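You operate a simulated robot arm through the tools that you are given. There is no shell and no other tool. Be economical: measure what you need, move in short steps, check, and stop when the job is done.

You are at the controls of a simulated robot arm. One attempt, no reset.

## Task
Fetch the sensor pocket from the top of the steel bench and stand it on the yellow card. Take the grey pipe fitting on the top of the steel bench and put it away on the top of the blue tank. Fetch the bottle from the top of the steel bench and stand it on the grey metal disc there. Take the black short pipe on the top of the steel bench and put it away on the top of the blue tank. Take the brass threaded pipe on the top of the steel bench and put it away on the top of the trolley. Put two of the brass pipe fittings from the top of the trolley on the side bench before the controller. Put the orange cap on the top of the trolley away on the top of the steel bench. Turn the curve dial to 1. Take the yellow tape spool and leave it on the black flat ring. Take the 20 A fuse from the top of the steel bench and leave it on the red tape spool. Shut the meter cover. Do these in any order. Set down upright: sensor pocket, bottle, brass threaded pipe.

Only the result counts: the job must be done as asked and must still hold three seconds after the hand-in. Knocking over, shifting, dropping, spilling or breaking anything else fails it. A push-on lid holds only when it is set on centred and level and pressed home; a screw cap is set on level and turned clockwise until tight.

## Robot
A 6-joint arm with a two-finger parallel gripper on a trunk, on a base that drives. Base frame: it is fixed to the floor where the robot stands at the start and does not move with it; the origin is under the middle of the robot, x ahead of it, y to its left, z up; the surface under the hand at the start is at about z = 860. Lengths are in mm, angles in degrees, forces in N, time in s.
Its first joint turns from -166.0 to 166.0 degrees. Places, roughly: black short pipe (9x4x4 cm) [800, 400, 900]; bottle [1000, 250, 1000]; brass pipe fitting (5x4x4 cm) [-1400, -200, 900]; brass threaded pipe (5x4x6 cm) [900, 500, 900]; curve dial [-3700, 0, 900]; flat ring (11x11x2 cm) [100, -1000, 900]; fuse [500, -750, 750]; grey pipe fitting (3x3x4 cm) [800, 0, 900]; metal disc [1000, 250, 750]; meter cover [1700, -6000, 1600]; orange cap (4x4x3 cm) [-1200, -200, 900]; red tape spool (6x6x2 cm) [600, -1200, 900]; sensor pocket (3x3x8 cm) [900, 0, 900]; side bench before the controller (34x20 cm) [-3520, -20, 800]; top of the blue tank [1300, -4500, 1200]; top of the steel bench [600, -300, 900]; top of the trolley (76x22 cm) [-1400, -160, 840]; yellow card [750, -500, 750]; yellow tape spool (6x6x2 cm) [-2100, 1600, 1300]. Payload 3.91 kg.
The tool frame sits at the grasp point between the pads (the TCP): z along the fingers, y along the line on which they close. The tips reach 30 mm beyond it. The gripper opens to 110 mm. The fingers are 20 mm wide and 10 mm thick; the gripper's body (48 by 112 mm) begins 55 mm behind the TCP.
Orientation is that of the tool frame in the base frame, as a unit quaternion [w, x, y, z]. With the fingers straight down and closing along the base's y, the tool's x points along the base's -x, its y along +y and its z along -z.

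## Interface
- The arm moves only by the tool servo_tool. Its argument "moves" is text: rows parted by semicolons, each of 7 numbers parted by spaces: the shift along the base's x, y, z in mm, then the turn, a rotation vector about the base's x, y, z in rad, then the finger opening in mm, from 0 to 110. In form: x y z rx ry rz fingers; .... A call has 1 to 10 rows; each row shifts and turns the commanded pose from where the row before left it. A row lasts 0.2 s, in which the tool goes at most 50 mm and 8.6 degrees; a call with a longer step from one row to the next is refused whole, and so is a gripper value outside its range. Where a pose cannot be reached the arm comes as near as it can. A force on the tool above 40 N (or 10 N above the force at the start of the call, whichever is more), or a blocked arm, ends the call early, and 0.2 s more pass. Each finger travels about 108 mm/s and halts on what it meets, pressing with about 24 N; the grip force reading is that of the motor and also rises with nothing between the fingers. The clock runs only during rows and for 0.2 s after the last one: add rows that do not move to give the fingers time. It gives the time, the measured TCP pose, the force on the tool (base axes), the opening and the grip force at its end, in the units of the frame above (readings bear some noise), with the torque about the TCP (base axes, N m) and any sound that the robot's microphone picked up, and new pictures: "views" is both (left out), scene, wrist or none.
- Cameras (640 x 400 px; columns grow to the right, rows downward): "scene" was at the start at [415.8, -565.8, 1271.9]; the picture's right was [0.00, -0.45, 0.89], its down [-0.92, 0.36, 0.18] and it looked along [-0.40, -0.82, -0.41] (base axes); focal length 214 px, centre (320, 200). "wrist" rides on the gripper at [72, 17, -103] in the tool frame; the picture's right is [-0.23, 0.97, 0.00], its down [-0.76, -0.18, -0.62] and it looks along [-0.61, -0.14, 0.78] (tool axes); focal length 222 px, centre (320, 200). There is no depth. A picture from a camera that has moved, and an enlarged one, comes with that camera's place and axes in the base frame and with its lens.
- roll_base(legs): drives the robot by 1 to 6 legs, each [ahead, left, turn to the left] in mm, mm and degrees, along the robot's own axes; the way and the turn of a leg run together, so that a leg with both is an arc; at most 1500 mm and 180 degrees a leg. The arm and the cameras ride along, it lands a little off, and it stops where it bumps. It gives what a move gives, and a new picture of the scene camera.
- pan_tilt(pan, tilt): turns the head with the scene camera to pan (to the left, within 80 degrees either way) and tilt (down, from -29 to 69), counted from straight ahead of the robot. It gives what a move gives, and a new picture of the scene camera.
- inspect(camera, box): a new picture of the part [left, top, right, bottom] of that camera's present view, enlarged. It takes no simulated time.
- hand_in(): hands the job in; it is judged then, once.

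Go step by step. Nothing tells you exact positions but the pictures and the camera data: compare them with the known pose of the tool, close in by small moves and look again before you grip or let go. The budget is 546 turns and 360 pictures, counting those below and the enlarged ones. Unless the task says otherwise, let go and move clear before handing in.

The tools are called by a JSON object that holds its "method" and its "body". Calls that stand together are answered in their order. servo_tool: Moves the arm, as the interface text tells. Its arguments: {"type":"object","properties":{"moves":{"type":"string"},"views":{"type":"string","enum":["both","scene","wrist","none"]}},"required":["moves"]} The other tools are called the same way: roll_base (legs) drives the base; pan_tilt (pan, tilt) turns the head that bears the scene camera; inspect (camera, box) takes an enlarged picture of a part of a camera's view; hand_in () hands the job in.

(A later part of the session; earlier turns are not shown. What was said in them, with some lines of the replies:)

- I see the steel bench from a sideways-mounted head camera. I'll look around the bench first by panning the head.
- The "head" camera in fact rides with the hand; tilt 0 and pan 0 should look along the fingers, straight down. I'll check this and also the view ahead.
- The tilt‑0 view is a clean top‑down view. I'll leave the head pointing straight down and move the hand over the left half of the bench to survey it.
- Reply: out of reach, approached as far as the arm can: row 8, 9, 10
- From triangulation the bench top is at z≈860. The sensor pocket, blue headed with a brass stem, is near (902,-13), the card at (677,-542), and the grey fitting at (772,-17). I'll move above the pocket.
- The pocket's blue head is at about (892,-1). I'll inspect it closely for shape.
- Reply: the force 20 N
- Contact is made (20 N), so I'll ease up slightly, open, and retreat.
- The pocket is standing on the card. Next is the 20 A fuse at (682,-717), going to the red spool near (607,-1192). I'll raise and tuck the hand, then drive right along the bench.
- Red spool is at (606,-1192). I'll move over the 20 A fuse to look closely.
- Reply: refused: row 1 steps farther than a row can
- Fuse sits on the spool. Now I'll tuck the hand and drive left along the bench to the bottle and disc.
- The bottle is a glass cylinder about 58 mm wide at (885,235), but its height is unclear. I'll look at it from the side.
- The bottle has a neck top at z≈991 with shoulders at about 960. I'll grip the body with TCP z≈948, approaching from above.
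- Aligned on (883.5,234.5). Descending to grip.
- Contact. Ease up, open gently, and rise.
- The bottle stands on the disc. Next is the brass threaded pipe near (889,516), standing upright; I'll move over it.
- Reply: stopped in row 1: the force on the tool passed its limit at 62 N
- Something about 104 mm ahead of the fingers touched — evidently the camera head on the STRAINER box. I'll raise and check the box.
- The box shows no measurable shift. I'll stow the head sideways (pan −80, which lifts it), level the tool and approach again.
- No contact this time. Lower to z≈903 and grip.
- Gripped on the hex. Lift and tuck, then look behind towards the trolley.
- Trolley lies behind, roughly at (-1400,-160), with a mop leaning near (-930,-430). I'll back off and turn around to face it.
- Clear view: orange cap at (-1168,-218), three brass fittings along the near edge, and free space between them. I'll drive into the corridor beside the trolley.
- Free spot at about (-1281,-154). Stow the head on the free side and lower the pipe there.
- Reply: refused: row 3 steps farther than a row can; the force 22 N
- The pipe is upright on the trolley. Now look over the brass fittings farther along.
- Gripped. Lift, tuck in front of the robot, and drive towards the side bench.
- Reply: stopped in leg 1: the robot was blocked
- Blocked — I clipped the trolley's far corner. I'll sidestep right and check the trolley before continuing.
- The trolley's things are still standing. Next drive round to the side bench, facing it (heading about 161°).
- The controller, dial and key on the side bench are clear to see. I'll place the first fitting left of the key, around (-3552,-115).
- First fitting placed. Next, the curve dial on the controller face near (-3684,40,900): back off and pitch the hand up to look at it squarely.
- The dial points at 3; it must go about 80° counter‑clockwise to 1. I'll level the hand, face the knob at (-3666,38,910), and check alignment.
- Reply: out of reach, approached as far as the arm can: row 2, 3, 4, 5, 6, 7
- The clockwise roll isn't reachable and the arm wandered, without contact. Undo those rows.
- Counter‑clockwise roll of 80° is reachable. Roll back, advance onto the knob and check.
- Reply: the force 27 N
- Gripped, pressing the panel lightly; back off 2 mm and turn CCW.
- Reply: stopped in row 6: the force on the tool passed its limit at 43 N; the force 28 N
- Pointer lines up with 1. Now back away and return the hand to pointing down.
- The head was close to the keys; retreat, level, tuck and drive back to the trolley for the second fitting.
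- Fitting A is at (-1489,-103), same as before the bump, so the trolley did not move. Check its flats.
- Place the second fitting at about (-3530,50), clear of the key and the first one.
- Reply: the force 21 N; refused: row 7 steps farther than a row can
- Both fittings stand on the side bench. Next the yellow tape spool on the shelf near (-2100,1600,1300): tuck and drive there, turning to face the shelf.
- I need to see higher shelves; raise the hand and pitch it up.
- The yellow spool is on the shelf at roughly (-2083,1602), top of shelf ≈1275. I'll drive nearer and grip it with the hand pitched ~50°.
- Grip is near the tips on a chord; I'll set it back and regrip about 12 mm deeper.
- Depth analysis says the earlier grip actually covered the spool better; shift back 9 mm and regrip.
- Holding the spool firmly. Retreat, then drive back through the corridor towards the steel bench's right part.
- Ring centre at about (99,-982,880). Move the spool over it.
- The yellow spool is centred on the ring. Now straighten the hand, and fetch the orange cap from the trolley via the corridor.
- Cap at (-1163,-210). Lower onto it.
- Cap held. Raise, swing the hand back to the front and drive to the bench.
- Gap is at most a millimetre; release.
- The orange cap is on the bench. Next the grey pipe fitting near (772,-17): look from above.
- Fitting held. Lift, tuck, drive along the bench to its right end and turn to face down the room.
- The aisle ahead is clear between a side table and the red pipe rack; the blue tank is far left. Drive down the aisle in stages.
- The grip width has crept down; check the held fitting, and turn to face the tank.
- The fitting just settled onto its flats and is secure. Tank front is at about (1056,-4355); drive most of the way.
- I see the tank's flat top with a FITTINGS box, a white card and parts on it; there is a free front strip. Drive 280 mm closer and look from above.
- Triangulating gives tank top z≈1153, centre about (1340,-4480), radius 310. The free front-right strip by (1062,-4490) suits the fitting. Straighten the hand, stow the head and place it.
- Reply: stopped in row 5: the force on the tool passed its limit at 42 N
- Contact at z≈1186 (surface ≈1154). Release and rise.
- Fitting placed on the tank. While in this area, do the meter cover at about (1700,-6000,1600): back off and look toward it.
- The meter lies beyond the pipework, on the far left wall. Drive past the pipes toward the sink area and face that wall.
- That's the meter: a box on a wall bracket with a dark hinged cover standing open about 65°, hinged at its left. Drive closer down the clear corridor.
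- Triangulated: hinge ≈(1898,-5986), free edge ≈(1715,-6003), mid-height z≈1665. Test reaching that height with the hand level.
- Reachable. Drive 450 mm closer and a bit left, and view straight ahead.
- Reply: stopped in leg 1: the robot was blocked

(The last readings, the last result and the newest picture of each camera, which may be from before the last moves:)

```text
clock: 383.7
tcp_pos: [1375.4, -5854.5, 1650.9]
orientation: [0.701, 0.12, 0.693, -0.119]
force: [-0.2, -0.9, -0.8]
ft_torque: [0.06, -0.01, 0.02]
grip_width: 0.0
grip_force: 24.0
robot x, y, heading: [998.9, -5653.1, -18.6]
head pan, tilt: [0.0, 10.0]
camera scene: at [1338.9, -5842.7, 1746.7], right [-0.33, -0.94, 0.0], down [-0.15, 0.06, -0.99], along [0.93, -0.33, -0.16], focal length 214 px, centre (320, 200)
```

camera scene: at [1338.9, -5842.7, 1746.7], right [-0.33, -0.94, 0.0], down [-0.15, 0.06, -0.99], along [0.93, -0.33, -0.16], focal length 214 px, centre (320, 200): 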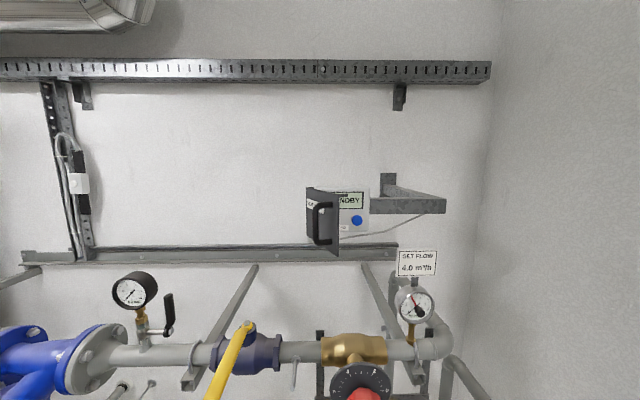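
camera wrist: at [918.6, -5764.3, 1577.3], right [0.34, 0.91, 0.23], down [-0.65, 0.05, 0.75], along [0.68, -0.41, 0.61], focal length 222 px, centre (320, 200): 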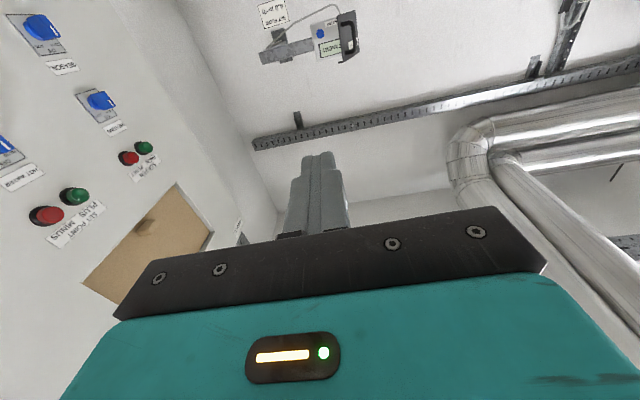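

{"method": "inspect", "body": {"camera": "scene", "box": [280, 170, 408, 250]}}

```text
5.00 times, centred on (344, 210) of scene
camera zoom: at [1338.9, -5842.7, 1746.7], right [-0.33, -0.94, 0.0], down [-0.15, 0.06, -0.99], along [0.93, -0.33, -0.16], focal length 1072 px, centre (200, 150)
```

zoom: 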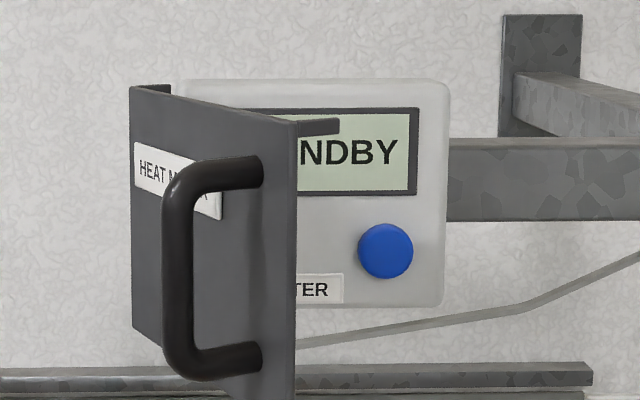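

Now precise: handle bar at about (1745,-5977,1631), hinge to its left/behind. Move the closed fingers to the left of the handle bar, in stages.

{"method": "servo_tool", "body": {"moves": "17 49 0 0 0 0 0;45 -16 -10 0 0 0 0;45 -16 -10 0 0 0 0;45 -16 0 0 0 0 0;45 -16 0 0 0 0 0;0 0 0 0 0 0 0", "views": "scene"}}

```text
refused: row 1 steps farther than a row can; nothing moved
```

{"method": "servo_tool", "body": {"moves": "9 25 0 0 0 0 0;8 24 0 0 0 0 0;45 -16 -10 0 0 0 0;45 -16 -10 0 0 0 0;45 -16 0 0 0 0 0;45 -16 0 0 0 0 0;0 0 0 0 0 0 0", "views": "scene"}}

```text
clock: 385.3
tcp_pos: [1571.6, -5868.8, 1635.8]
orientation: [0.7, 0.119, 0.694, -0.118]
force: [1.2, 1.1, 0.0]
ft_torque: [0.02, -0.02, -0.02]
grip_width: 0.1
grip_force: 24.0
robot x, y, heading: [997.8, -5654.4, -19.0]
head pan, tilt: [0.0, 10.0]
camera scene: at [1535.2, -5857.1, 1729.5], right [-0.33, -0.94, 0.0], down [-0.15, 0.06, -0.99], along [0.93, -0.33, -0.16], focal length 214 px, centre (320, 200)
```

scene: 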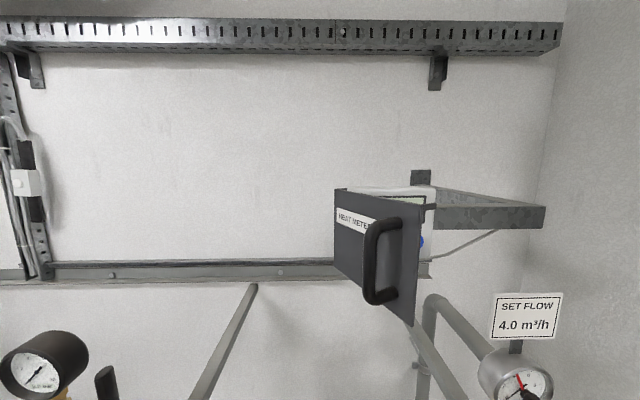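

{"method": "inspect", "body": {"camera": "scene", "box": [310, 170, 470, 330]}}

```text
2.50 times, centred on (390, 250) of scene
camera zoom: at [1535.2, -5857.1, 1729.5], right [-0.33, -0.94, 0.0], down [-0.15, 0.06, -0.99], along [0.93, -0.33, -0.16], focal length 536 px, centre (145, 75)
```

zoom: 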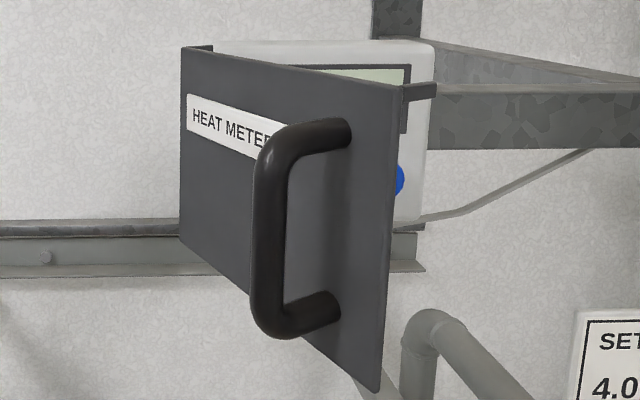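

Refined geometry: handle bar is ~140 mm ahead and 44 mm right of the TCP; the door is ~59° open. Advance on its left side.

{"method": "servo_tool", "body": {"moves": "40 -14 3 0 0 0 0;40 -14 3 0 0 0 0;38 -13.6 2 0 0 0 0;0 0 0 0 0 0 0", "views": "both"}}

```text
clock: 386.3
tcp_pos: [1690.4, -5914.4, 1642.1]
orientation: [0.701, 0.119, 0.693, -0.118]
force: [0.2, 0.0, 0.2]
ft_torque: [-0.02, 0.01, 0.0]
grip_width: 0.3
grip_force: 23.9
robot x, y, heading: [997.8, -5658.3, -18.9]
head pan, tilt: [0.0, 10.0]
camera scene: at [1655.7, -5901.4, 1735.7], right [-0.33, -0.94, 0.0], down [-0.15, 0.06, -0.99], along [0.93, -0.33, -0.16], focal length 214 px, centre (320, 200)
camera wrist: at [1600.8, -5863.7, 1566.2], right [0.32, 0.92, 0.23], down [-0.65, 0.04, 0.76], along [0.68, -0.39, 0.61], focal length 222 px, centre (320, 200)
```

scene: 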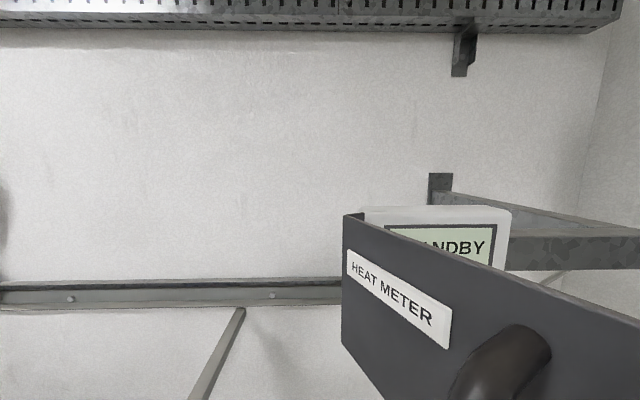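
wrist: 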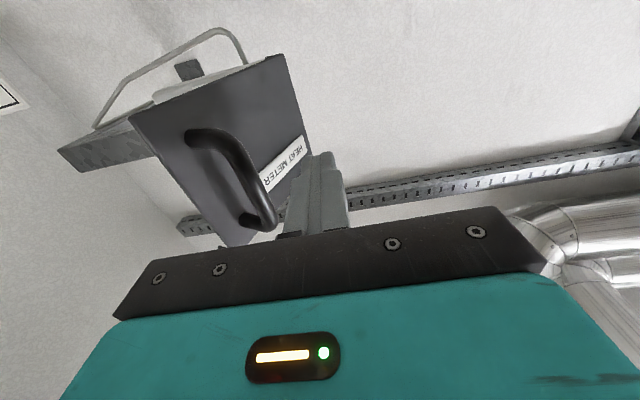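

Fingers sit left of the handle. Push right.

{"method": "servo_tool", "body": {"moves": "-4 -13 0 0 0 0 0;-3 -14 0 0 0 0 0;-1.2 -15.4 0 0 0 0 0;-1.2 -15.4 0 0 0 0 0;-1.2 -15.4 0 0 0 0 0", "views": "both"}}

```text
clock: 387.5
tcp_pos: [1680.2, -5985.6, 1642.3]
orientation: [0.701, 0.119, 0.693, -0.119]
force: [-0.4, 0.1, -0.8]
ft_torque: [0.0, 0.0, 0.03]
grip_width: 0.0
grip_force: 24.0
robot x, y, heading: [999.2, -5655.1, -19.0]
head pan, tilt: [0.0, 10.0]
camera scene: at [1643.6, -5973.7, 1736.3], right [-0.33, -0.94, 0.0], down [-0.15, 0.06, -0.99], along [0.93, -0.33, -0.16], focal length 214 px, centre (320, 200)
camera wrist: at [1589.0, -5936.1, 1566.7], right [0.32, 0.92, 0.23], down [-0.66, 0.04, 0.75], along [0.68, -0.39, 0.61], focal length 222 px, centre (320, 200)
```

scene: 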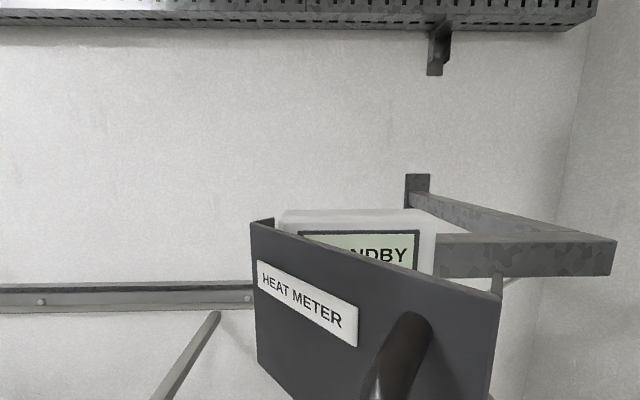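
wrist: 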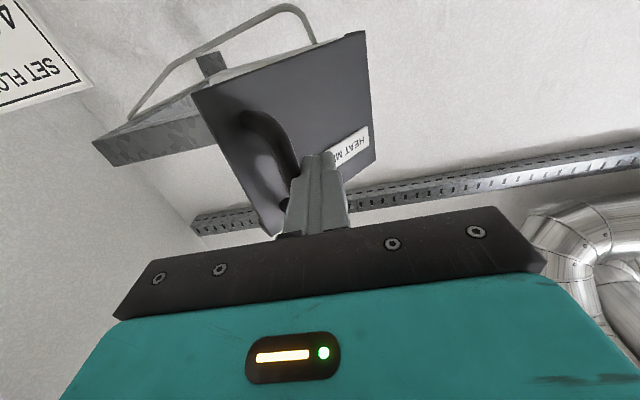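

The cover is swinging shut. Continue, curving forward.

{"method": "servo_tool", "body": {"moves": "3 -14 0 0 0 0 0;5.4 -14.6 0 0 0 0 0;7 -14 0 0 0 0 0;9 -12 0 0 0 0 0", "views": "both"}}

```text
clock: 388.5
tcp_pos: [1703.8, -6040.4, 1642.4]
orientation: [0.7, 0.12, 0.693, -0.12]
force: [0.5, -0.4, 0.7]
ft_torque: [0.05, 0.02, 0.0]
grip_width: 0.0
grip_force: 23.6
robot x, y, heading: [996.0, -5657.5, -18.7]
head pan, tilt: [0.0, 10.0]
camera scene: at [1667.4, -6027.9, 1736.7], right [-0.33, -0.94, 0.0], down [-0.15, 0.06, -0.99], along [0.93, -0.33, -0.16], focal length 214 px, centre (320, 200)
camera wrist: at [1612.7, -5990.2, 1567.1], right [0.32, 0.92, 0.23], down [-0.66, 0.04, 0.75], along [0.68, -0.39, 0.61], focal length 222 px, centre (320, 200)
```

scene: 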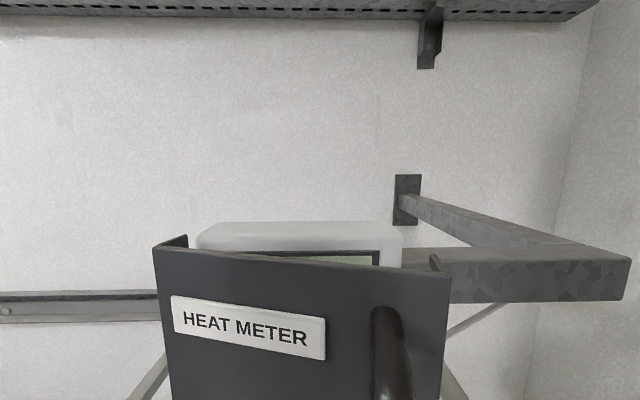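
wrist: 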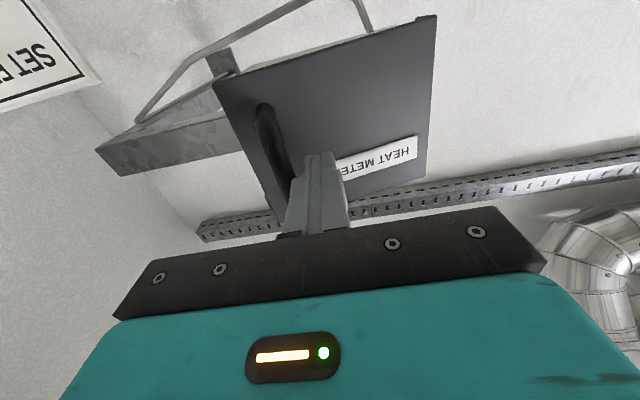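

{"method": "servo_tool", "body": {"moves": "9.4 -3.3 0 0 0 0 0;9.4 -3.3 0 0 0 0 0;9.4 -3.3 0 0 0 0 0;9.4 -3.3 0 0 0 0 0;0 0 0 0 0 0 0", "views": "both"}}

```text
clock: 389.7
tcp_pos: [1735.2, -6050.3, 1629.7]
orientation: [0.701, 0.12, 0.693, -0.119]
force: [-0.4, 0.5, -0.4]
ft_torque: [-0.01, 0.0, 0.0]
grip_width: 0.0
grip_force: 23.4
out of reach, approached as far as the arm can: row 3, 4
robot x, y, heading: [1000.6, -5657.3, -19.1]
head pan, tilt: [0.0, 10.0]
camera scene: at [1699.7, -6037.8, 1724.8], right [-0.33, -0.94, 0.0], down [-0.15, 0.06, -0.99], along [0.93, -0.33, -0.16], focal length 214 px, centre (320, 200)
camera wrist: at [1645.1, -6000.1, 1555.2], right [0.32, 0.92, 0.23], down [-0.66, 0.04, 0.75], along [0.68, -0.39, 0.61], focal length 222 px, centre (320, 200)
```

scene: 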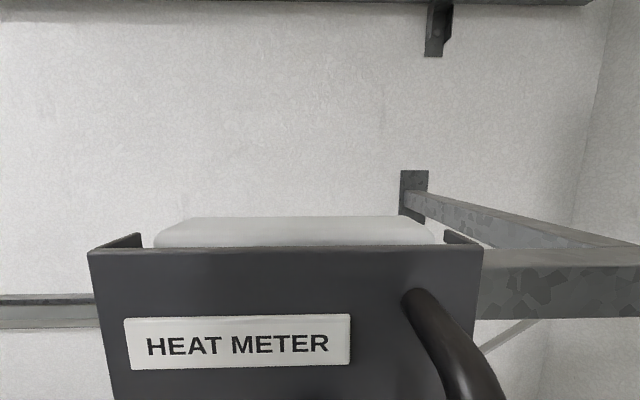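
wrist: 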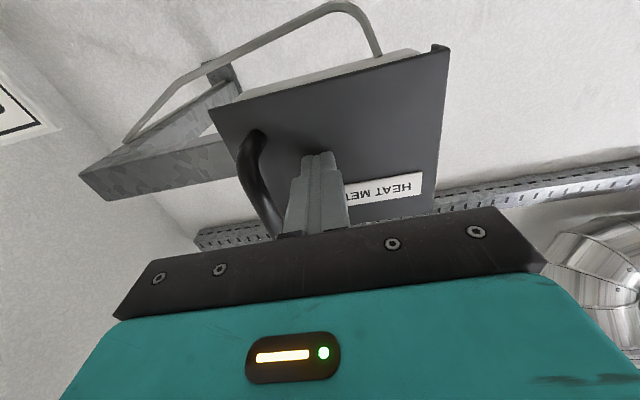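

The cover looks shut, but I'm at the arm's reach limit; back off a little, drive closer and press to confirm.

{"method": "servo_tool", "body": {"moves": "-30 11 10 0 0 0 0;-40 14 0 0 0 0 0;-40 14 0 0 0 0 0;-40 14 0 0 0 0 0", "views": "none"}}

{"method": "roll_base", "body": {"legs": [[0, -60, 0], [110, 0, 0]]}}

```text
clock: 390.7
tcp_pos: [1585.0, -5998.9, 1638.8]
orientation: [0.7, 0.12, 0.694, -0.119]
force: [-0.3, 0.3, -0.1]
ft_torque: [0.01, -0.03, 0.05]
grip_width: 0.2
grip_force: 23.6
robot x, y, heading: [994.5, -5659.2, -19.0]
head pan, tilt: [0.0, 10.0]
```

```text
clock: 392.5
tcp_pos: [1665.8, -6089.9, 1639.9]
orientation: [0.7, 0.12, 0.693, -0.12]
force: [-0.2, 0.3, 0.7]
ft_torque: [0.02, 0.03, 0.01]
grip_width: 0.0
grip_force: 23.8
robot x, y, heading: [1083.3, -5744.6, -19.1]
head pan, tilt: [0.0, 10.0]
camera scene: at [1629.9, -6077.2, 1734.5], right [-0.33, -0.94, 0.0], down [-0.15, 0.06, -0.99], along [0.93, -0.33, -0.16], focal length 214 px, centre (320, 200)
```

scene: 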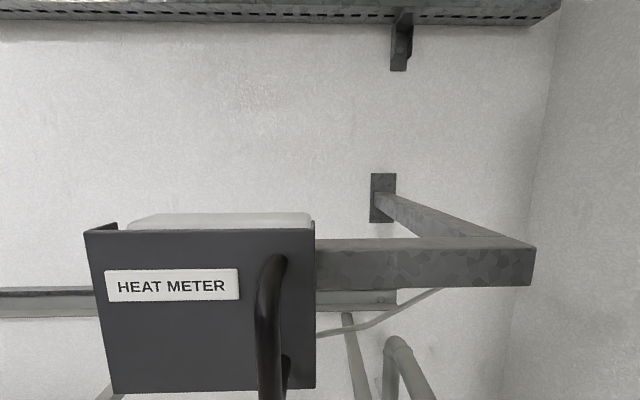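

{"method": "servo_tool", "body": {"moves": "9 25 0 0 0 0 0;8 22 0 0 0 0 0;25 -9 -5 0 0 0 0;20 -7 -5 0 0 0 0;9 -3 0 0 0 0 0;6 -2 0 0 0 0 0;5 -2 0 0 0 0 0;4 -1.5 0 0 0 0 0;4 -1.5 0 0 0 0 0", "views": "both"}}

```text
clock: 393.7
tcp_pos: [1732.9, -6059.6, 1631.2]
orientation: [0.699, 0.121, 0.694, -0.12]
force: [-15.7, 5.9, -6.3]
ft_torque: [0.03, 0.29, 0.1]
grip_width: 0.1
grip_force: 24.1
robot x, y, heading: [1080.3, -5753.0, -18.9]
head pan, tilt: [0.0, 10.0]
stopped in row 6: the force on the tool passed its limit at 59 N (the readings are from after the stop); the commanded pose is now the measured one
camera scene: at [1697.5, -6048.1, 1725.2], right [-0.33, -0.94, 0.0], down [-0.16, 0.06, -0.99], along [0.93, -0.33, -0.17], focal length 214 px, centre (320, 200)
camera wrist: at [1642.5, -6010.3, 1555.7], right [0.32, 0.92, 0.23], down [-0.65, 0.04, 0.76], along [0.68, -0.39, 0.61], focal length 222 px, centre (320, 200)
```

scene: 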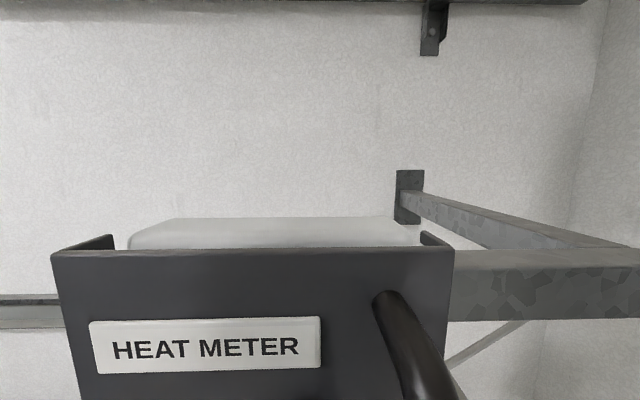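
wrist: 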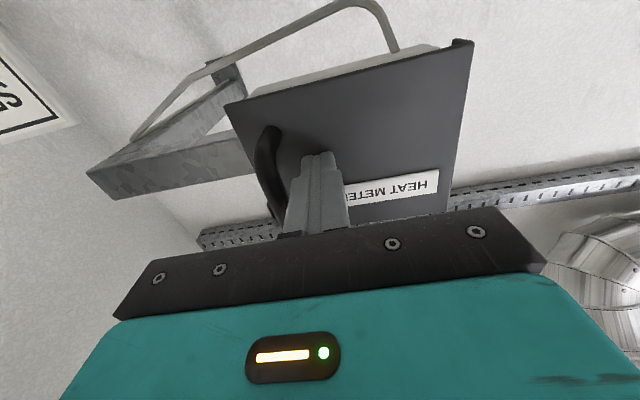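

Firm stop: the cover is shut. Retreat, check it stays, and fold the hand down for the drive back.

{"method": "servo_tool", "body": {"moves": "-40 14 0 0 0 0 0;-40 14 0 0 0 0 0;-40 14 0 0 0 0 0;-40 14 0 0 0 0 0;-40 14 0 0 0 0 0;0 0 0 0 0 0 0", "views": "scene"}}

{"method": "servo_tool", "body": {"moves": "-15 5 -35 0.0495 0.1405 0 20;-15 5 -35 0.0495 0.1405 0 40;-15 5 -35 0.0495 0.1405 0 60;0 0 -40 0.0495 0.1405 0 70;0 0 -40 0.0495 0.1405 0 70;0 0 -40 0.0495 0.1405 0 70;0 0 -40 0.0495 0.1405 0 70;0 0 -40 0.0495 0.1405 0 70;0 0 -35 0.0495 0.1405 0 70;0 0 -30 0.0495 0.1405 0 70", "views": "none"}}

```text
clock: 395.1
tcp_pos: [1536.9, -5989.4, 1628.7]
orientation: [0.699, 0.121, 0.695, -0.12]
force: [0.5, -0.6, -0.3]
ft_torque: [0.0, 0.01, 0.03]
grip_width: 0.0
grip_force: 23.5
robot x, y, heading: [1082.2, -5746.5, -18.9]
head pan, tilt: [0.0, 10.0]
camera scene: at [1500.0, -5977.7, 1724.0], right [-0.33, -0.94, 0.0], down [-0.16, 0.06, -0.99], along [0.93, -0.33, -0.17], focal length 214 px, centre (320, 200)
```

scene: 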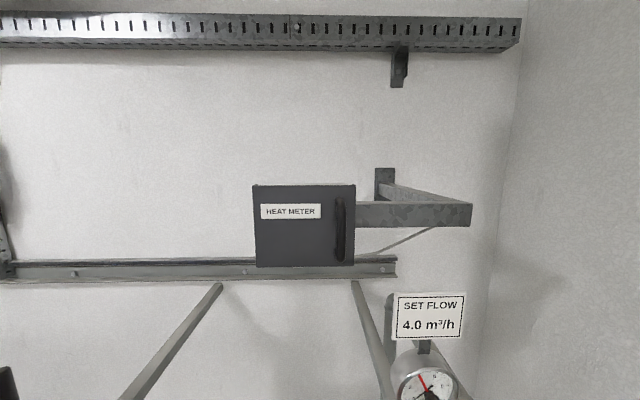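

```text
clock: 397.3
tcp_pos: [1489.6, -5976.2, 1259.0]
orientation: [0.042, 0.17, 0.985, -0.008]
force: [-0.4, 0.0, 0.1]
ft_torque: [-0.05, -0.04, 0.0]
grip_width: 70.0
grip_force: 0.1
robot x, y, heading: [1082.7, -5748.4, -19.0]
head pan, tilt: [0.0, 10.0]
```

The cover is shut. Tuck in and drive the whole way back to the steel bench for the black pipe.

{"method": "servo_tool", "body": {"moves": "-40 14 0 0.028 0.08 0 70;-40 14 0 0 0 0 70;-40 14 -20 0 0 0 70", "views": "none"}}

{"method": "roll_base", "body": {"legs": [[-1350, 0, 0], [-381, 723, 0], [-369, 825, 0], [-717, 546, 0]]}}

```text
clock: 398.1
tcp_pos: [1371.1, -5932.4, 1242.0]
orientation: [0.002, 0.17, 0.985, -0.001]
force: [1.3, -0.3, -1.1]
ft_torque: [0.04, 0.09, 0.03]
grip_width: 69.9
grip_force: 0.0
robot x, y, heading: [1082.2, -5745.5, -19.3]
head pan, tilt: [0.0, 10.0]
```

```text
clock: 417.7
tcp_pos: [-632.0, -3017.9, 1241.8]
orientation: [0.003, 0.18, 0.984, -0.002]
force: [0.4, -0.1, -0.3]
ft_torque: [-0.03, -0.03, -0.01]
grip_width: 69.8
grip_force: 0.1
robot x, y, heading: [-919.6, -2822.5, -20.1]
head pan, tilt: [0.0, 10.0]
camera scene: at [-543.3, -3051.1, 1280.0], right [-0.35, -0.94, 0.0], down [-0.92, 0.35, 0.17], along [-0.16, 0.06, -0.99], focal length 214 px, centre (320, 200)
```

scene: 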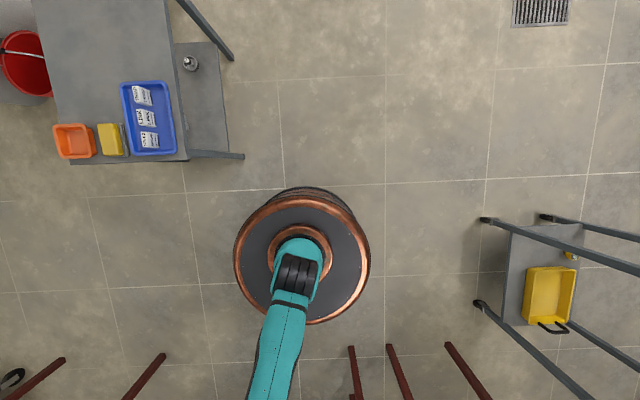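

{"method": "roll_base", "body": {"legs": [[-195, 1230, 0], [-21, 1164, 0], [97, 747, 0], [0, 0, 2]]}}

```text
clock: 433.7
tcp_pos: [320.2, 34.0, 1241.8]
orientation: [0.001, 0.142, 0.99, -0.001]
force: [0.2, -0.1, 0.3]
ft_torque: [-0.01, 0.03, 0.0]
grip_width: 70.1
grip_force: 0.2
robot x, y, heading: [19.3, 203.1, -15.8]
head pan, tilt: [0.0, 10.0]
camera scene: at [409.0, 7.6, 1280.0], right [-0.28, -0.96, 0.0], down [-0.95, 0.28, 0.17], along [-0.16, 0.05, -0.99], focal length 214 px, centre (320, 200)
```

scene: 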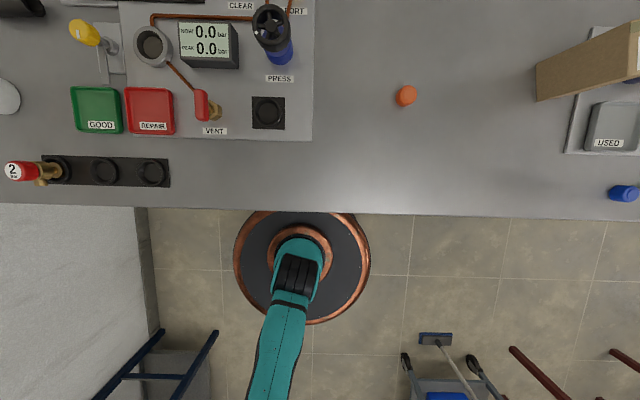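

Back at the bench. Move over the black pipe near (801,430).

{"method": "pan_tilt", "body": {"pan": 0, "tilt": 0}}

{"method": "servo_tool", "body": {"moves": "31 36 0 0 0 0 70;31 36 -10 0 0 0 70;31 36 -12 0 0 0 70;31 36 -12 0 0 0 70;31 36 -12 0 0 0 70;31 36 -12 0 0 0 70;31 36 -12 0 0 0 70;31 36 -12 0 0 0 70;31 36 -12 0 0 0 70;31 36 -12 0 0 0 70", "views": "none"}}

{"method": "servo_tool", "body": {"moves": "31 33 -10 0 0 0 70;31 33 -10 0 0 0 70;0 0 0 0 0 0 70", "views": "scene"}}

```text
clock: 434.4
tcp_pos: [319.7, 33.6, 1241.1]
orientation: [0.002, 0.142, 0.99, -0.002]
force: [-0.1, -0.3, -0.6]
ft_torque: [-0.05, -0.01, 0.01]
grip_width: 70.1
grip_force: 0.0
robot x, y, heading: [17.9, 203.7, -15.8]
head pan, tilt: [0.0, 0.0]
camera scene: at [424.3, 3.2, 1283.1], right [-0.28, -0.96, 0.0], down [-0.96, 0.28, 0.0], along [0.0, 0.0, -1.0], focal length 214 px, centre (320, 200)
```

scene: 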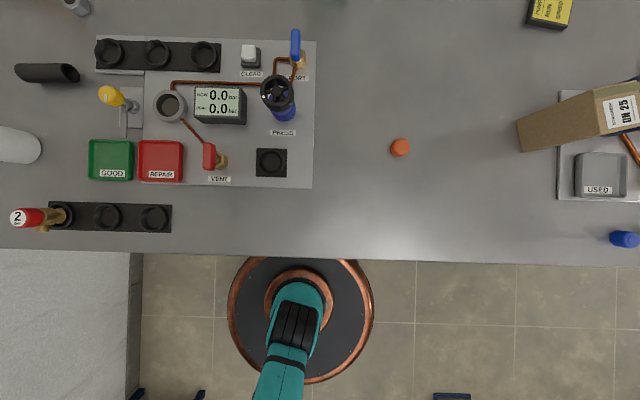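

```text
clock: 436.6
tcp_pos: [629.6, 396.7, 1135.8]
orientation: [0.003, 0.142, 0.99, 0.0]
force: [-0.1, -0.3, 1.0]
ft_torque: [0.04, -0.09, -0.03]
grip_width: 70.1
grip_force: 0.1
robot x, y, heading: [18.3, 202.7, -15.5]
head pan, tilt: [0.0, 0.0]
```

```text
clock: 437.4
tcp_pos: [693.2, 462.1, 1115.0]
orientation: [0.002, 0.141, 0.99, -0.001]
force: [0.0, -0.4, 0.7]
ft_torque: [-0.01, 0.02, 0.0]
grip_width: 69.8
grip_force: 0.0
robot x, y, heading: [20.9, 203.0, -15.6]
head pan, tilt: [0.0, 0.0]
camera scene: at [798.3, 432.1, 1156.8], right [-0.28, -0.96, 0.0], down [-0.96, 0.28, 0.0], along [0.0, 0.0, -1.0], focal length 214 px, centre (320, 200)
```

scene: 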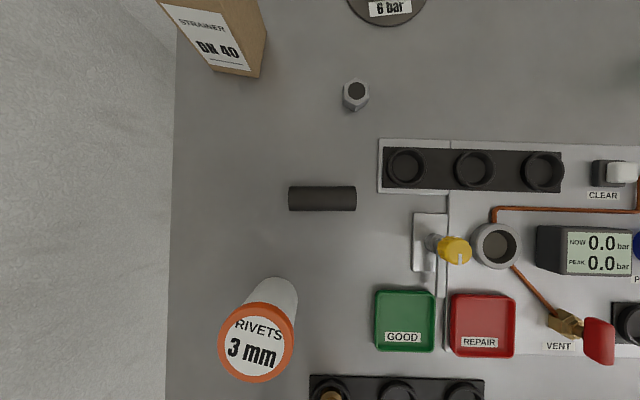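

Pipe centre (800,429), lying parallel to the bench. Turn the tool −90° to grip across it.

{"method": "pan_tilt", "body": {"pan": -80, "tilt": 0}}

{"method": "servo_tool", "body": {"moves": "11 -3.3 -15 0 0 -0.1428 75;11 -3.3 -15 0 0 -0.1428 75;11 -3.3 -15 0 0 -0.1428 75;11 -3.3 -15 0 0 -0.1428 75;11 -3.3 -15 0 0 -0.1428 75;11 -3.3 -15 0 0 -0.1428 75;11 -3.3 -15 0 0 -0.1428 75;11 -3.3 -15 0 0 -0.1428 75;11 -3.3 -15 0 0 -0.1428 75;8 -3.3 -15 0 0 -0.1428 75", "views": "none"}}

{"method": "servo_tool", "body": {"moves": "0 0 -15 0 0 -0.1428 75;0 0 0 0 0 0 75", "views": "wrist"}}

```text
clock: 438.9
tcp_pos: [692.5, 462.5, 1116.1]
orientation: [0.002, 0.142, 0.99, -0.001]
force: [-0.9, 0.5, 0.2]
ft_torque: [0.0, 0.0, 0.02]
grip_width: 70.0
grip_force: 0.1
robot x, y, heading: [19.6, 205.3, -15.6]
head pan, tilt: [-80.0, 0.0]
camera scene: at [773.0, 346.9, 1231.4], right [-0.05, -0.17, 0.98], down [-0.96, 0.28, 0.0], along [-0.28, -0.95, -0.17], focal length 214 px, centre (320, 200)
```

scene: 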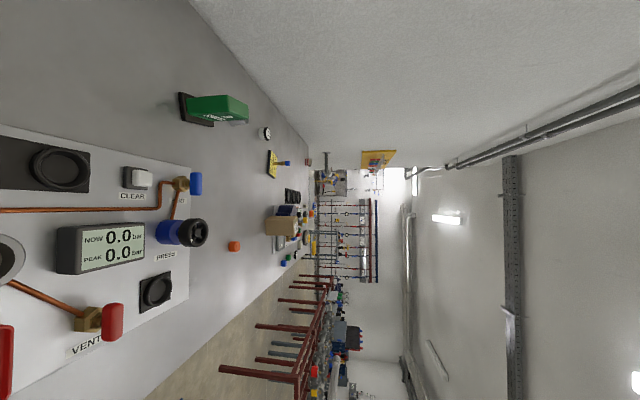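

```text
clock: 441.1
tcp_pos: [800.0, 427.7, 967.8]
orientation: [0.001, 0.756, 0.654, -0.002]
force: [0.4, -0.1, 0.5]
ft_torque: [0.01, 0.04, 0.02]
grip_width: 75.0
grip_force: 0.0
robot x, y, heading: [25.2, 202.6, -15.4]
head pan, tilt: [-80.0, 0.0]
```

```text
clock: 441.7
tcp_pos: [799.1, 428.3, 951.5]
orientation: [0.0, 0.8, 0.6, -0.002]
force: [0.6, -0.6, -0.2]
ft_torque: [0.03, 0.0, -0.01]
grip_width: 74.8
grip_force: 0.1
robot x, y, heading: [20.2, 204.7, -15.6]
head pan, tilt: [-80.0, 0.0]
camera wrist: at [836.6, 493.2, 1053.1], right [0.87, -0.49, 0.0], down [-0.38, -0.68, 0.63], along [-0.31, -0.54, -0.78], focal length 222 px, centre (320, 200)
```

wrist: 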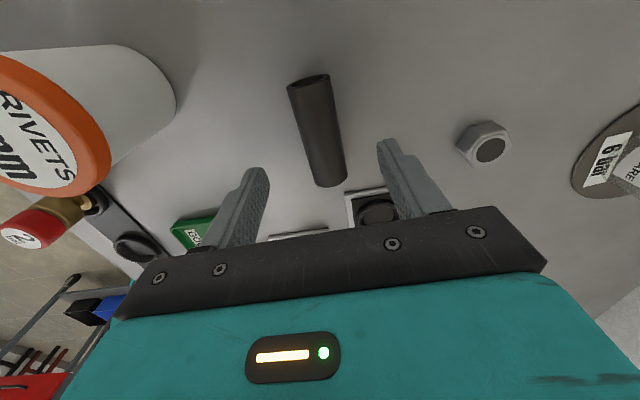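

{"method": "servo_tool", "body": {"moves": "1 4 -25 0 0 0 75;0 0 -25 0 0 0 75;0 0 -9 0 0 0 75;0 0 0 0 0 0 50;0 0 0 0 0 0 25;0 0 0 0 0 0 20;0 0 0 0 0 0 20", "views": "wrist"}}

```text
clock: 443.3
tcp_pos: [799.7, 430.0, 891.4]
orientation: [0.001, 0.8, 0.6, -0.001]
force: [0.4, -1.0, 0.4]
ft_torque: [-0.01, 0.02, -0.04]
grip_width: 32.7
grip_force: 24.1
robot x, y, heading: [19.4, 201.9, -15.5]
head pan, tilt: [-80.0, 0.0]
camera wrist: at [836.7, 495.3, 993.0], right [0.87, -0.49, 0.0], down [-0.38, -0.68, 0.63], along [-0.31, -0.55, -0.78], focal length 222 px, centre (320, 200)
```

wrist: 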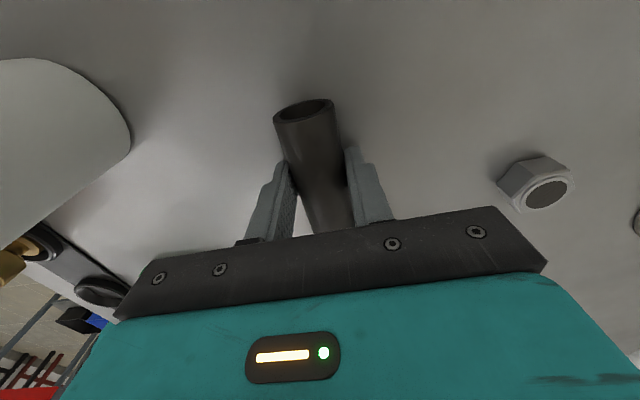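

Gripped. Lift, tuck, and drive back to the tank by the known path.

{"method": "servo_tool", "body": {"moves": "0 0 45 0 0 0 20;0 0 45 0 0 0 20;-10 -10 45 0 0 0 20;-32 -30 20 0 0 0 20;-34 -32 15 0 0 0 20;-34 -32 10 0 0 0 20;-34 -32 10 0 0 0 20;-34 -32 5 0 0 0 20;-34 -32 0 0 0 0 20;-34 -32 0 0 0 0 20", "views": "none"}}

{"method": "servo_tool", "body": {"moves": "-34 -32 0 0 0 0 20;-34 -32 0 0 0 0 20;-34 -32 0 0 0 0 20;0 0 0 0 0 0 20", "views": "wrist"}}

{"method": "roll_base", "body": {"legs": [[-119, -763, 0], [-70, -1161, 0], [98, -1242, 0], [710, -609, 0]]}}

```text
clock: 445.5
tcp_pos: [554.1, 197.3, 1084.6]
orientation: [0.001, 0.799, 0.601, -0.002]
force: [0.6, 0.2, -2.5]
ft_torque: [0.0, 0.06, 0.0]
grip_width: 32.9
grip_force: 24.0
robot x, y, heading: [20.1, 202.6, -15.9]
head pan, tilt: [-80.0, 0.0]
```

```text
clock: 446.5
tcp_pos: [451.7, 103.8, 1090.2]
orientation: [0.001, 0.8, 0.6, -0.002]
force: [0.1, 0.3, -2.8]
ft_torque: [-0.02, 0.01, -0.01]
grip_width: 32.7
grip_force: 24.6
robot x, y, heading: [18.4, 203.8, -15.7]
head pan, tilt: [-80.0, 0.0]
camera wrist: at [488.9, 168.8, 1191.0], right [0.87, -0.49, 0.0], down [-0.38, -0.68, 0.63], along [-0.31, -0.55, -0.78], focal length 222 px, centre (320, 200)
```

wrist: 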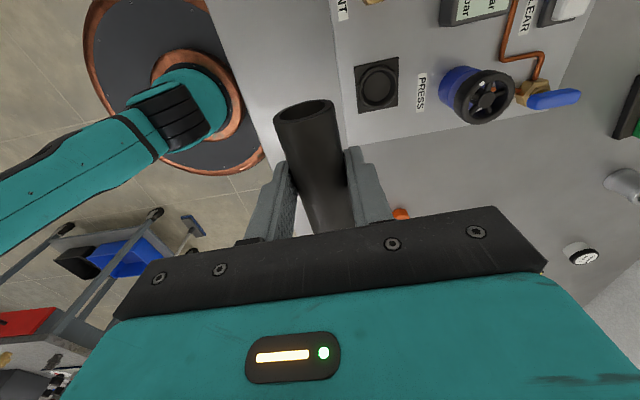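

```text
clock: 466.7
tcp_pos: [-79.2, -3733.5, 1090.5]
orientation: [0.001, 0.81, 0.587, -0.002]
force: [-0.2, 0.1, -2.1]
ft_torque: [-0.01, 0.02, 0.0]
grip_width: 33.0
grip_force: 24.1
robot x, y, heading: [-507.6, -3623.7, -17.8]
head pan, tilt: [-80.0, 0.0]
camera scene: at [-197.5, -3811.0, 1205.3], right [-0.16, 0.06, 0.98], down [0.31, 0.95, 0.0], along [-0.94, 0.31, -0.17], focal length 214 px, centre (320, 200)
```

scene: 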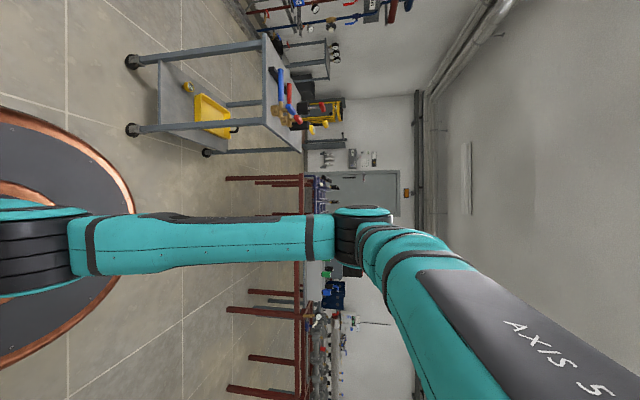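

{"method": "servo_tool", "body": {"moves": "0 0 45 0 0 0 20;0 0 45 0 0 0 20;0 0 45 0 0 0 20;0 0 45 0 0 0 20;0 0 20 0 0 0 20;0 0 0 0 0 0 20", "views": "none"}}

{"method": "roll_base", "body": {"legs": [[1096, -263, 0]]}}

{"method": "servo_tool", "body": {"moves": "0 0 0 0 0 0 20", "views": "wrist"}}

```text
clock: 468.1
tcp_pos: [-76.9, -3732.2, 1290.7]
orientation: [0.0, 0.81, 0.587, -0.002]
force: [-0.2, 0.3, -2.5]
ft_torque: [0.01, 0.05, 0.01]
grip_width: 32.8
grip_force: 24.1
robot x, y, heading: [-508.6, -3618.7, -17.7]
head pan, tilt: [-80.0, 0.0]
```

```text
clock: 473.9
tcp_pos: [898.6, -4332.5, 1288.6]
orientation: [0.0, 0.813, 0.582, -0.002]
force: [-0.1, -0.1, -1.7]
ft_torque: [0.02, -0.03, -0.01]
grip_width: 32.8
grip_force: 23.7
robot x, y, heading: [471.3, -4215.9, -18.4]
head pan, tilt: [-80.0, 0.0]
camera scene: at [780.0, -4406.8, 1405.2], right [-0.16, 0.06, 0.98], down [0.32, 0.95, 0.0], along [-0.93, 0.32, -0.17], focal length 214 px, centre (320, 200)
```

scene: 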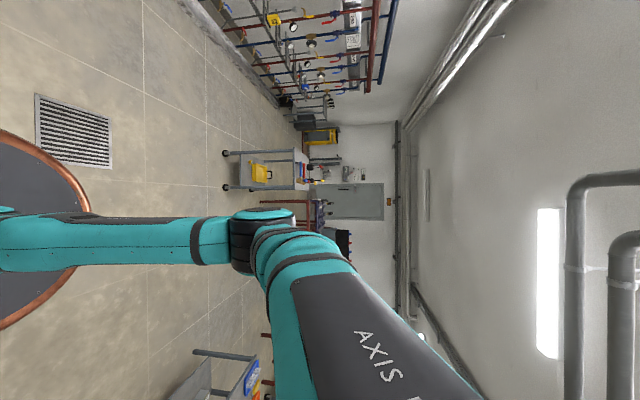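

```text
clock: 474.3
tcp_pos: [899.6, -4331.8, 1289.0]
orientation: [0.0, 0.813, 0.582, -0.002]
force: [0.1, 0.3, -2.0]
ft_torque: [-0.03, -0.04, 0.02]
grip_width: 32.9
grip_force: 23.7
robot x, y, heading: [471.6, -4211.4, -18.0]
head pan, tilt: [-80.0, 0.0]
camera wrist: at [939.2, -4268.4, 1391.0], right [0.85, -0.53, 0.0], down [-0.41, -0.66, 0.63], along [-0.33, -0.53, -0.78], focal length 222 px, centre (320, 200)
```

wrist: 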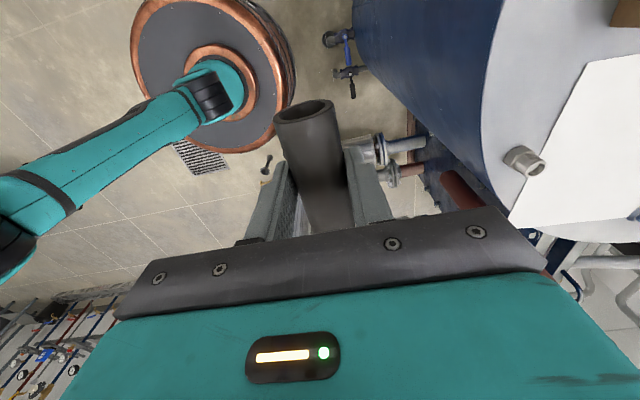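

{"method": "pan_tilt", "body": {"pan": 45, "tilt": 0}}

```text
clock: 476.3
tcp_pos: [899.4, -4331.6, 1289.7]
orientation: [0.0, 0.813, 0.582, -0.003]
force: [-0.2, 0.2, -3.1]
ft_torque: [0.05, 0.0, 0.0]
grip_width: 32.8
grip_force: 24.3
robot x, y, heading: [472.8, -4215.2, -18.3]
head pan, tilt: [45.0, 0.0]
camera scene: at [924.0, -4456.1, 1357.0], right [-0.67, 0.23, -0.71], down [0.32, 0.95, 0.0], along [0.67, -0.23, -0.71], focal length 214 px, centre (320, 200)
```

scene: 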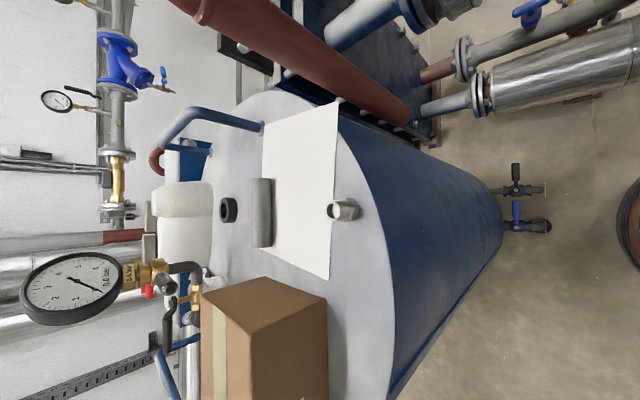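

Fitting and box are mapped; a clear bay for the pipe is centred at (1078,-4418). Stow the head and move there.

{"method": "pan_tilt", "body": {"pan": -80, "tilt": 0}}

{"method": "servo_tool", "body": {"moves": "44 -21 0 0 0 0 20;44 -21 0 0 0 0 20;44 -21 0 0 0 0 20;44 -21 -10 0 0 0 20;3 -2 -30 0 0 0 20;0 0 -20 0 0 0 20;0 0 0 0 0 0 20", "views": "wrist"}}

```text
clock: 478.4
tcp_pos: [900.3, -4330.7, 1289.8]
orientation: [0.0, 0.813, 0.582, -0.002]
force: [0.1, -0.1, -1.6]
ft_torque: [0.02, 0.03, 0.0]
grip_width: 33.1
grip_force: 23.9
robot x, y, heading: [470.9, -4217.8, -18.5]
head pan, tilt: [-80.0, 0.0]
camera scene: at [780.0, -4406.8, 1405.2], right [-0.16, 0.06, 0.98], down [0.32, 0.95, 0.0], along [-0.93, 0.32, -0.17], focal length 214 px, centre (320, 200)
```

scene: 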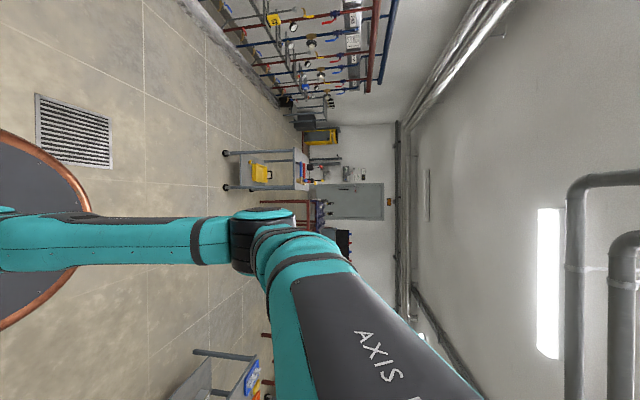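

```text
clock: 480.0
tcp_pos: [1075.2, -4418.1, 1227.4]
orientation: [0.0, 0.813, 0.582, -0.003]
force: [-0.1, -1.1, -2.5]
ft_torque: [0.01, -0.01, 0.0]
grip_width: 32.6
grip_force: 24.3
robot x, y, heading: [469.7, -4217.4, -18.2]
head pan, tilt: [-80.0, 0.0]
camera wrist: at [1116.8, -4356.0, 1328.6], right [0.85, -0.53, 0.0], down [-0.41, -0.66, 0.63], along [-0.33, -0.53, -0.78], focal length 222 px, centre (320, 200)
```

wrist: 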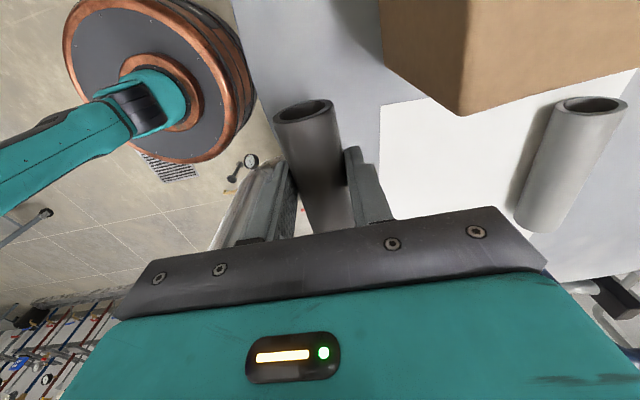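

{"method": "servo_tool", "body": {"moves": "1 0 -15 0 0 0 20;0 0 -12 0 0 0 20;0 0 -6 0 0 0 20;0 0 -3 0 0 0 20;0 0 -2 0 0 0 20;0 0 0 0 0 0 20", "views": "wrist"}}

```text
clock: 481.4
tcp_pos: [1079.1, -4417.8, 1191.3]
orientation: [0.0, 0.813, 0.582, -0.001]
force: [0.3, -0.6, -2.0]
ft_torque: [0.0, -0.02, 0.02]
grip_width: 32.6
grip_force: 24.3
robot x, y, heading: [472.7, -4215.0, -18.4]
head pan, tilt: [-80.0, 0.0]
camera wrist: at [1119.6, -4355.3, 1292.4], right [0.85, -0.53, 0.0], down [-0.41, -0.66, 0.63], along [-0.33, -0.53, -0.78], focal length 222 px, centre (320, 200)
```

wrist: 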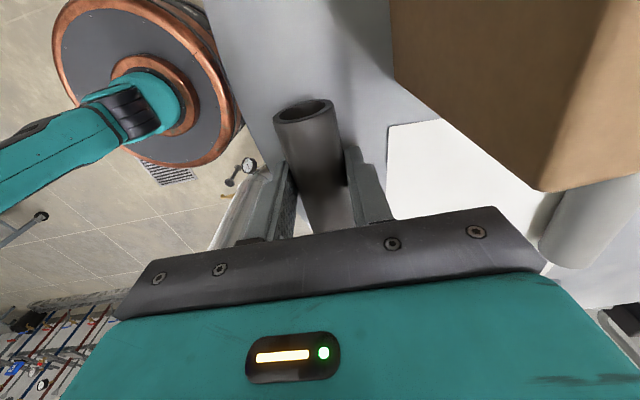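

{"method": "servo_tool", "body": {"moves": "0 0 -2 0 0 0 20;0 0 -2 0 0 0 20;0 0 -1 0 0 0 20;0 0 0 0 0 0 20", "views": "none"}}

```text
clock: 482.4
tcp_pos: [1079.4, -4418.2, 1186.9]
orientation: [0.002, 0.813, 0.582, -0.003]
force: [4.5, -0.5, 23.2]
ft_torque: [-0.04, -0.09, 0.03]
grip_width: 32.8
grip_force: 24.2
robot x, y, heading: [470.0, -4214.6, -18.1]
head pan, tilt: [-80.0, 0.0]
```

{"method": "servo_tool", "body": {"moves": "0 0 1 0 0 0 20;0 0 0 0 0 0 34;0 0 0 0 0 0 38;0 0 0 0 0 0 44;0 0 0 0 0 0 52;0 0 25 0 0 0 52;0 0 40 0 0 0 52;0 0 30 0 0 0 52", "views": "wrist"}}

```text
clock: 484.2
tcp_pos: [1079.3, -4417.8, 1283.9]
orientation: [0.0, 0.813, 0.582, -0.002]
force: [-0.3, 0.1, 0.8]
ft_torque: [-0.02, 0.01, -0.01]
grip_width: 52.1
grip_force: 0.1
robot x, y, heading: [472.2, -4215.1, -18.1]
head pan, tilt: [-80.0, 0.0]
camera wrist: at [1119.1, -4354.6, 1383.3], right [0.85, -0.53, 0.0], down [-0.41, -0.66, 0.63], along [-0.33, -0.53, -0.78], focal length 222 px, centre (320, 200)
```

wrist: 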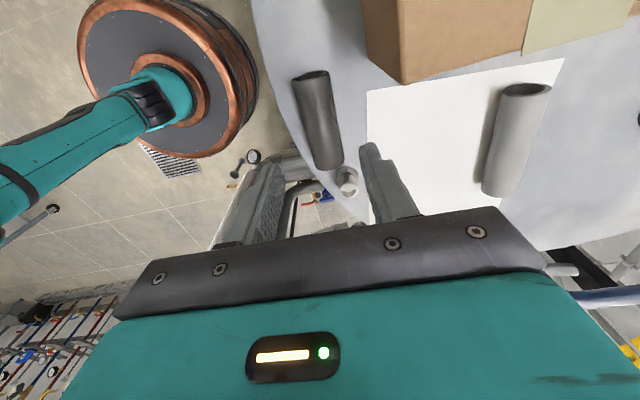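

{"method": "servo_tool", "body": {"moves": "-20 7 10 0 0 0 52;-44 20 0 0 0 0 52;-44 20 0 0 0 0 52;-44 20 0 0 0 0 52;-30 20 0 0 0 0 52", "views": "none"}}

{"method": "pan_tilt", "body": {"pan": 45, "tilt": 0}}

{"method": "inspect", "body": {"camera": "scene", "box": [240, 80, 560, 280]}}

```text
clock: 485.4
tcp_pos: [899.2, -4331.4, 1292.8]
orientation: [0.0, 0.813, 0.583, -0.002]
force: [0.2, 0.2, 0.2]
ft_torque: [0.0, 0.05, 0.01]
grip_width: 51.9
grip_force: 0.2
robot x, y, heading: [469.1, -4214.2, -18.4]
head pan, tilt: [-80.0, 0.0]
```

```text
clock: 487.4
tcp_pos: [900.2, -4330.6, 1293.5]
orientation: [0.001, 0.813, 0.582, -0.002]
force: [-0.3, -0.2, 0.8]
ft_torque: [0.01, 0.0, 0.0]
grip_width: 52.0
grip_force: 0.0
robot x, y, heading: [473.3, -4215.0, -18.4]
head pan, tilt: [45.0, 0.0]
camera scene: at [924.0, -4455.9, 1360.7], right [-0.67, 0.23, -0.71], down [0.32, 0.95, 0.0], along [0.67, -0.23, -0.71], focal length 214 px, centre (320, 200)
```

scene: 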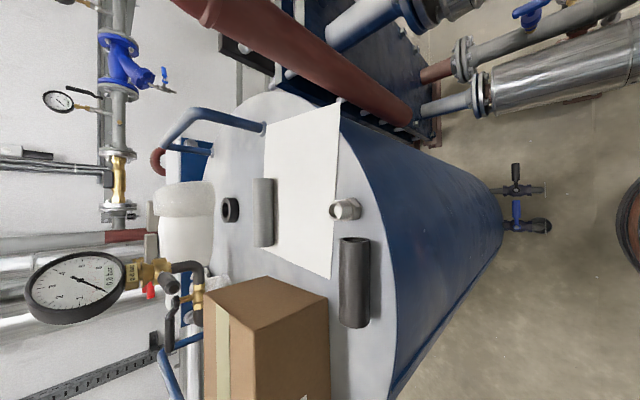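

```text
2.00 times, centred on (400, 180) of scene
camera zoom: at [924.0, -4455.9, 1360.7], right [-0.67, 0.23, -0.71], down [0.32, 0.95, 0.0], along [0.67, -0.23, -0.71], focal length 429 px, centre (160, 240)
```

zoom: 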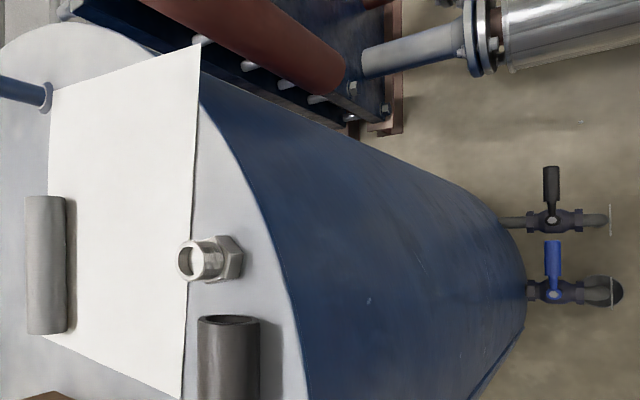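

All eleven jobs have been carried out, and in the last views the pipe and the fitting lie still on the tank top. The hand is empty and clear, so I'm handing in.

{"method": "hand_in", "body": {}}

```text
The job is handed in.
```

I carried out all eleven jobs and handed the work in with the hand empty and clear. The hand-in gave no verdict, and I didn't re-view every item at the end.

There were three unplanned contacts:
- **STRAINER box on the steel bench:** the camera head pressed down on it once, at about 62 N. My measurements afterwards were too rough to rule out a shift of a few millimetres.
- **Trolley:** the base bumped one corner. A fitting on top measured the same position afterwards, so it did not appear to move.
- **Near the meter:** the base was blocked once by something I did not identify or check.
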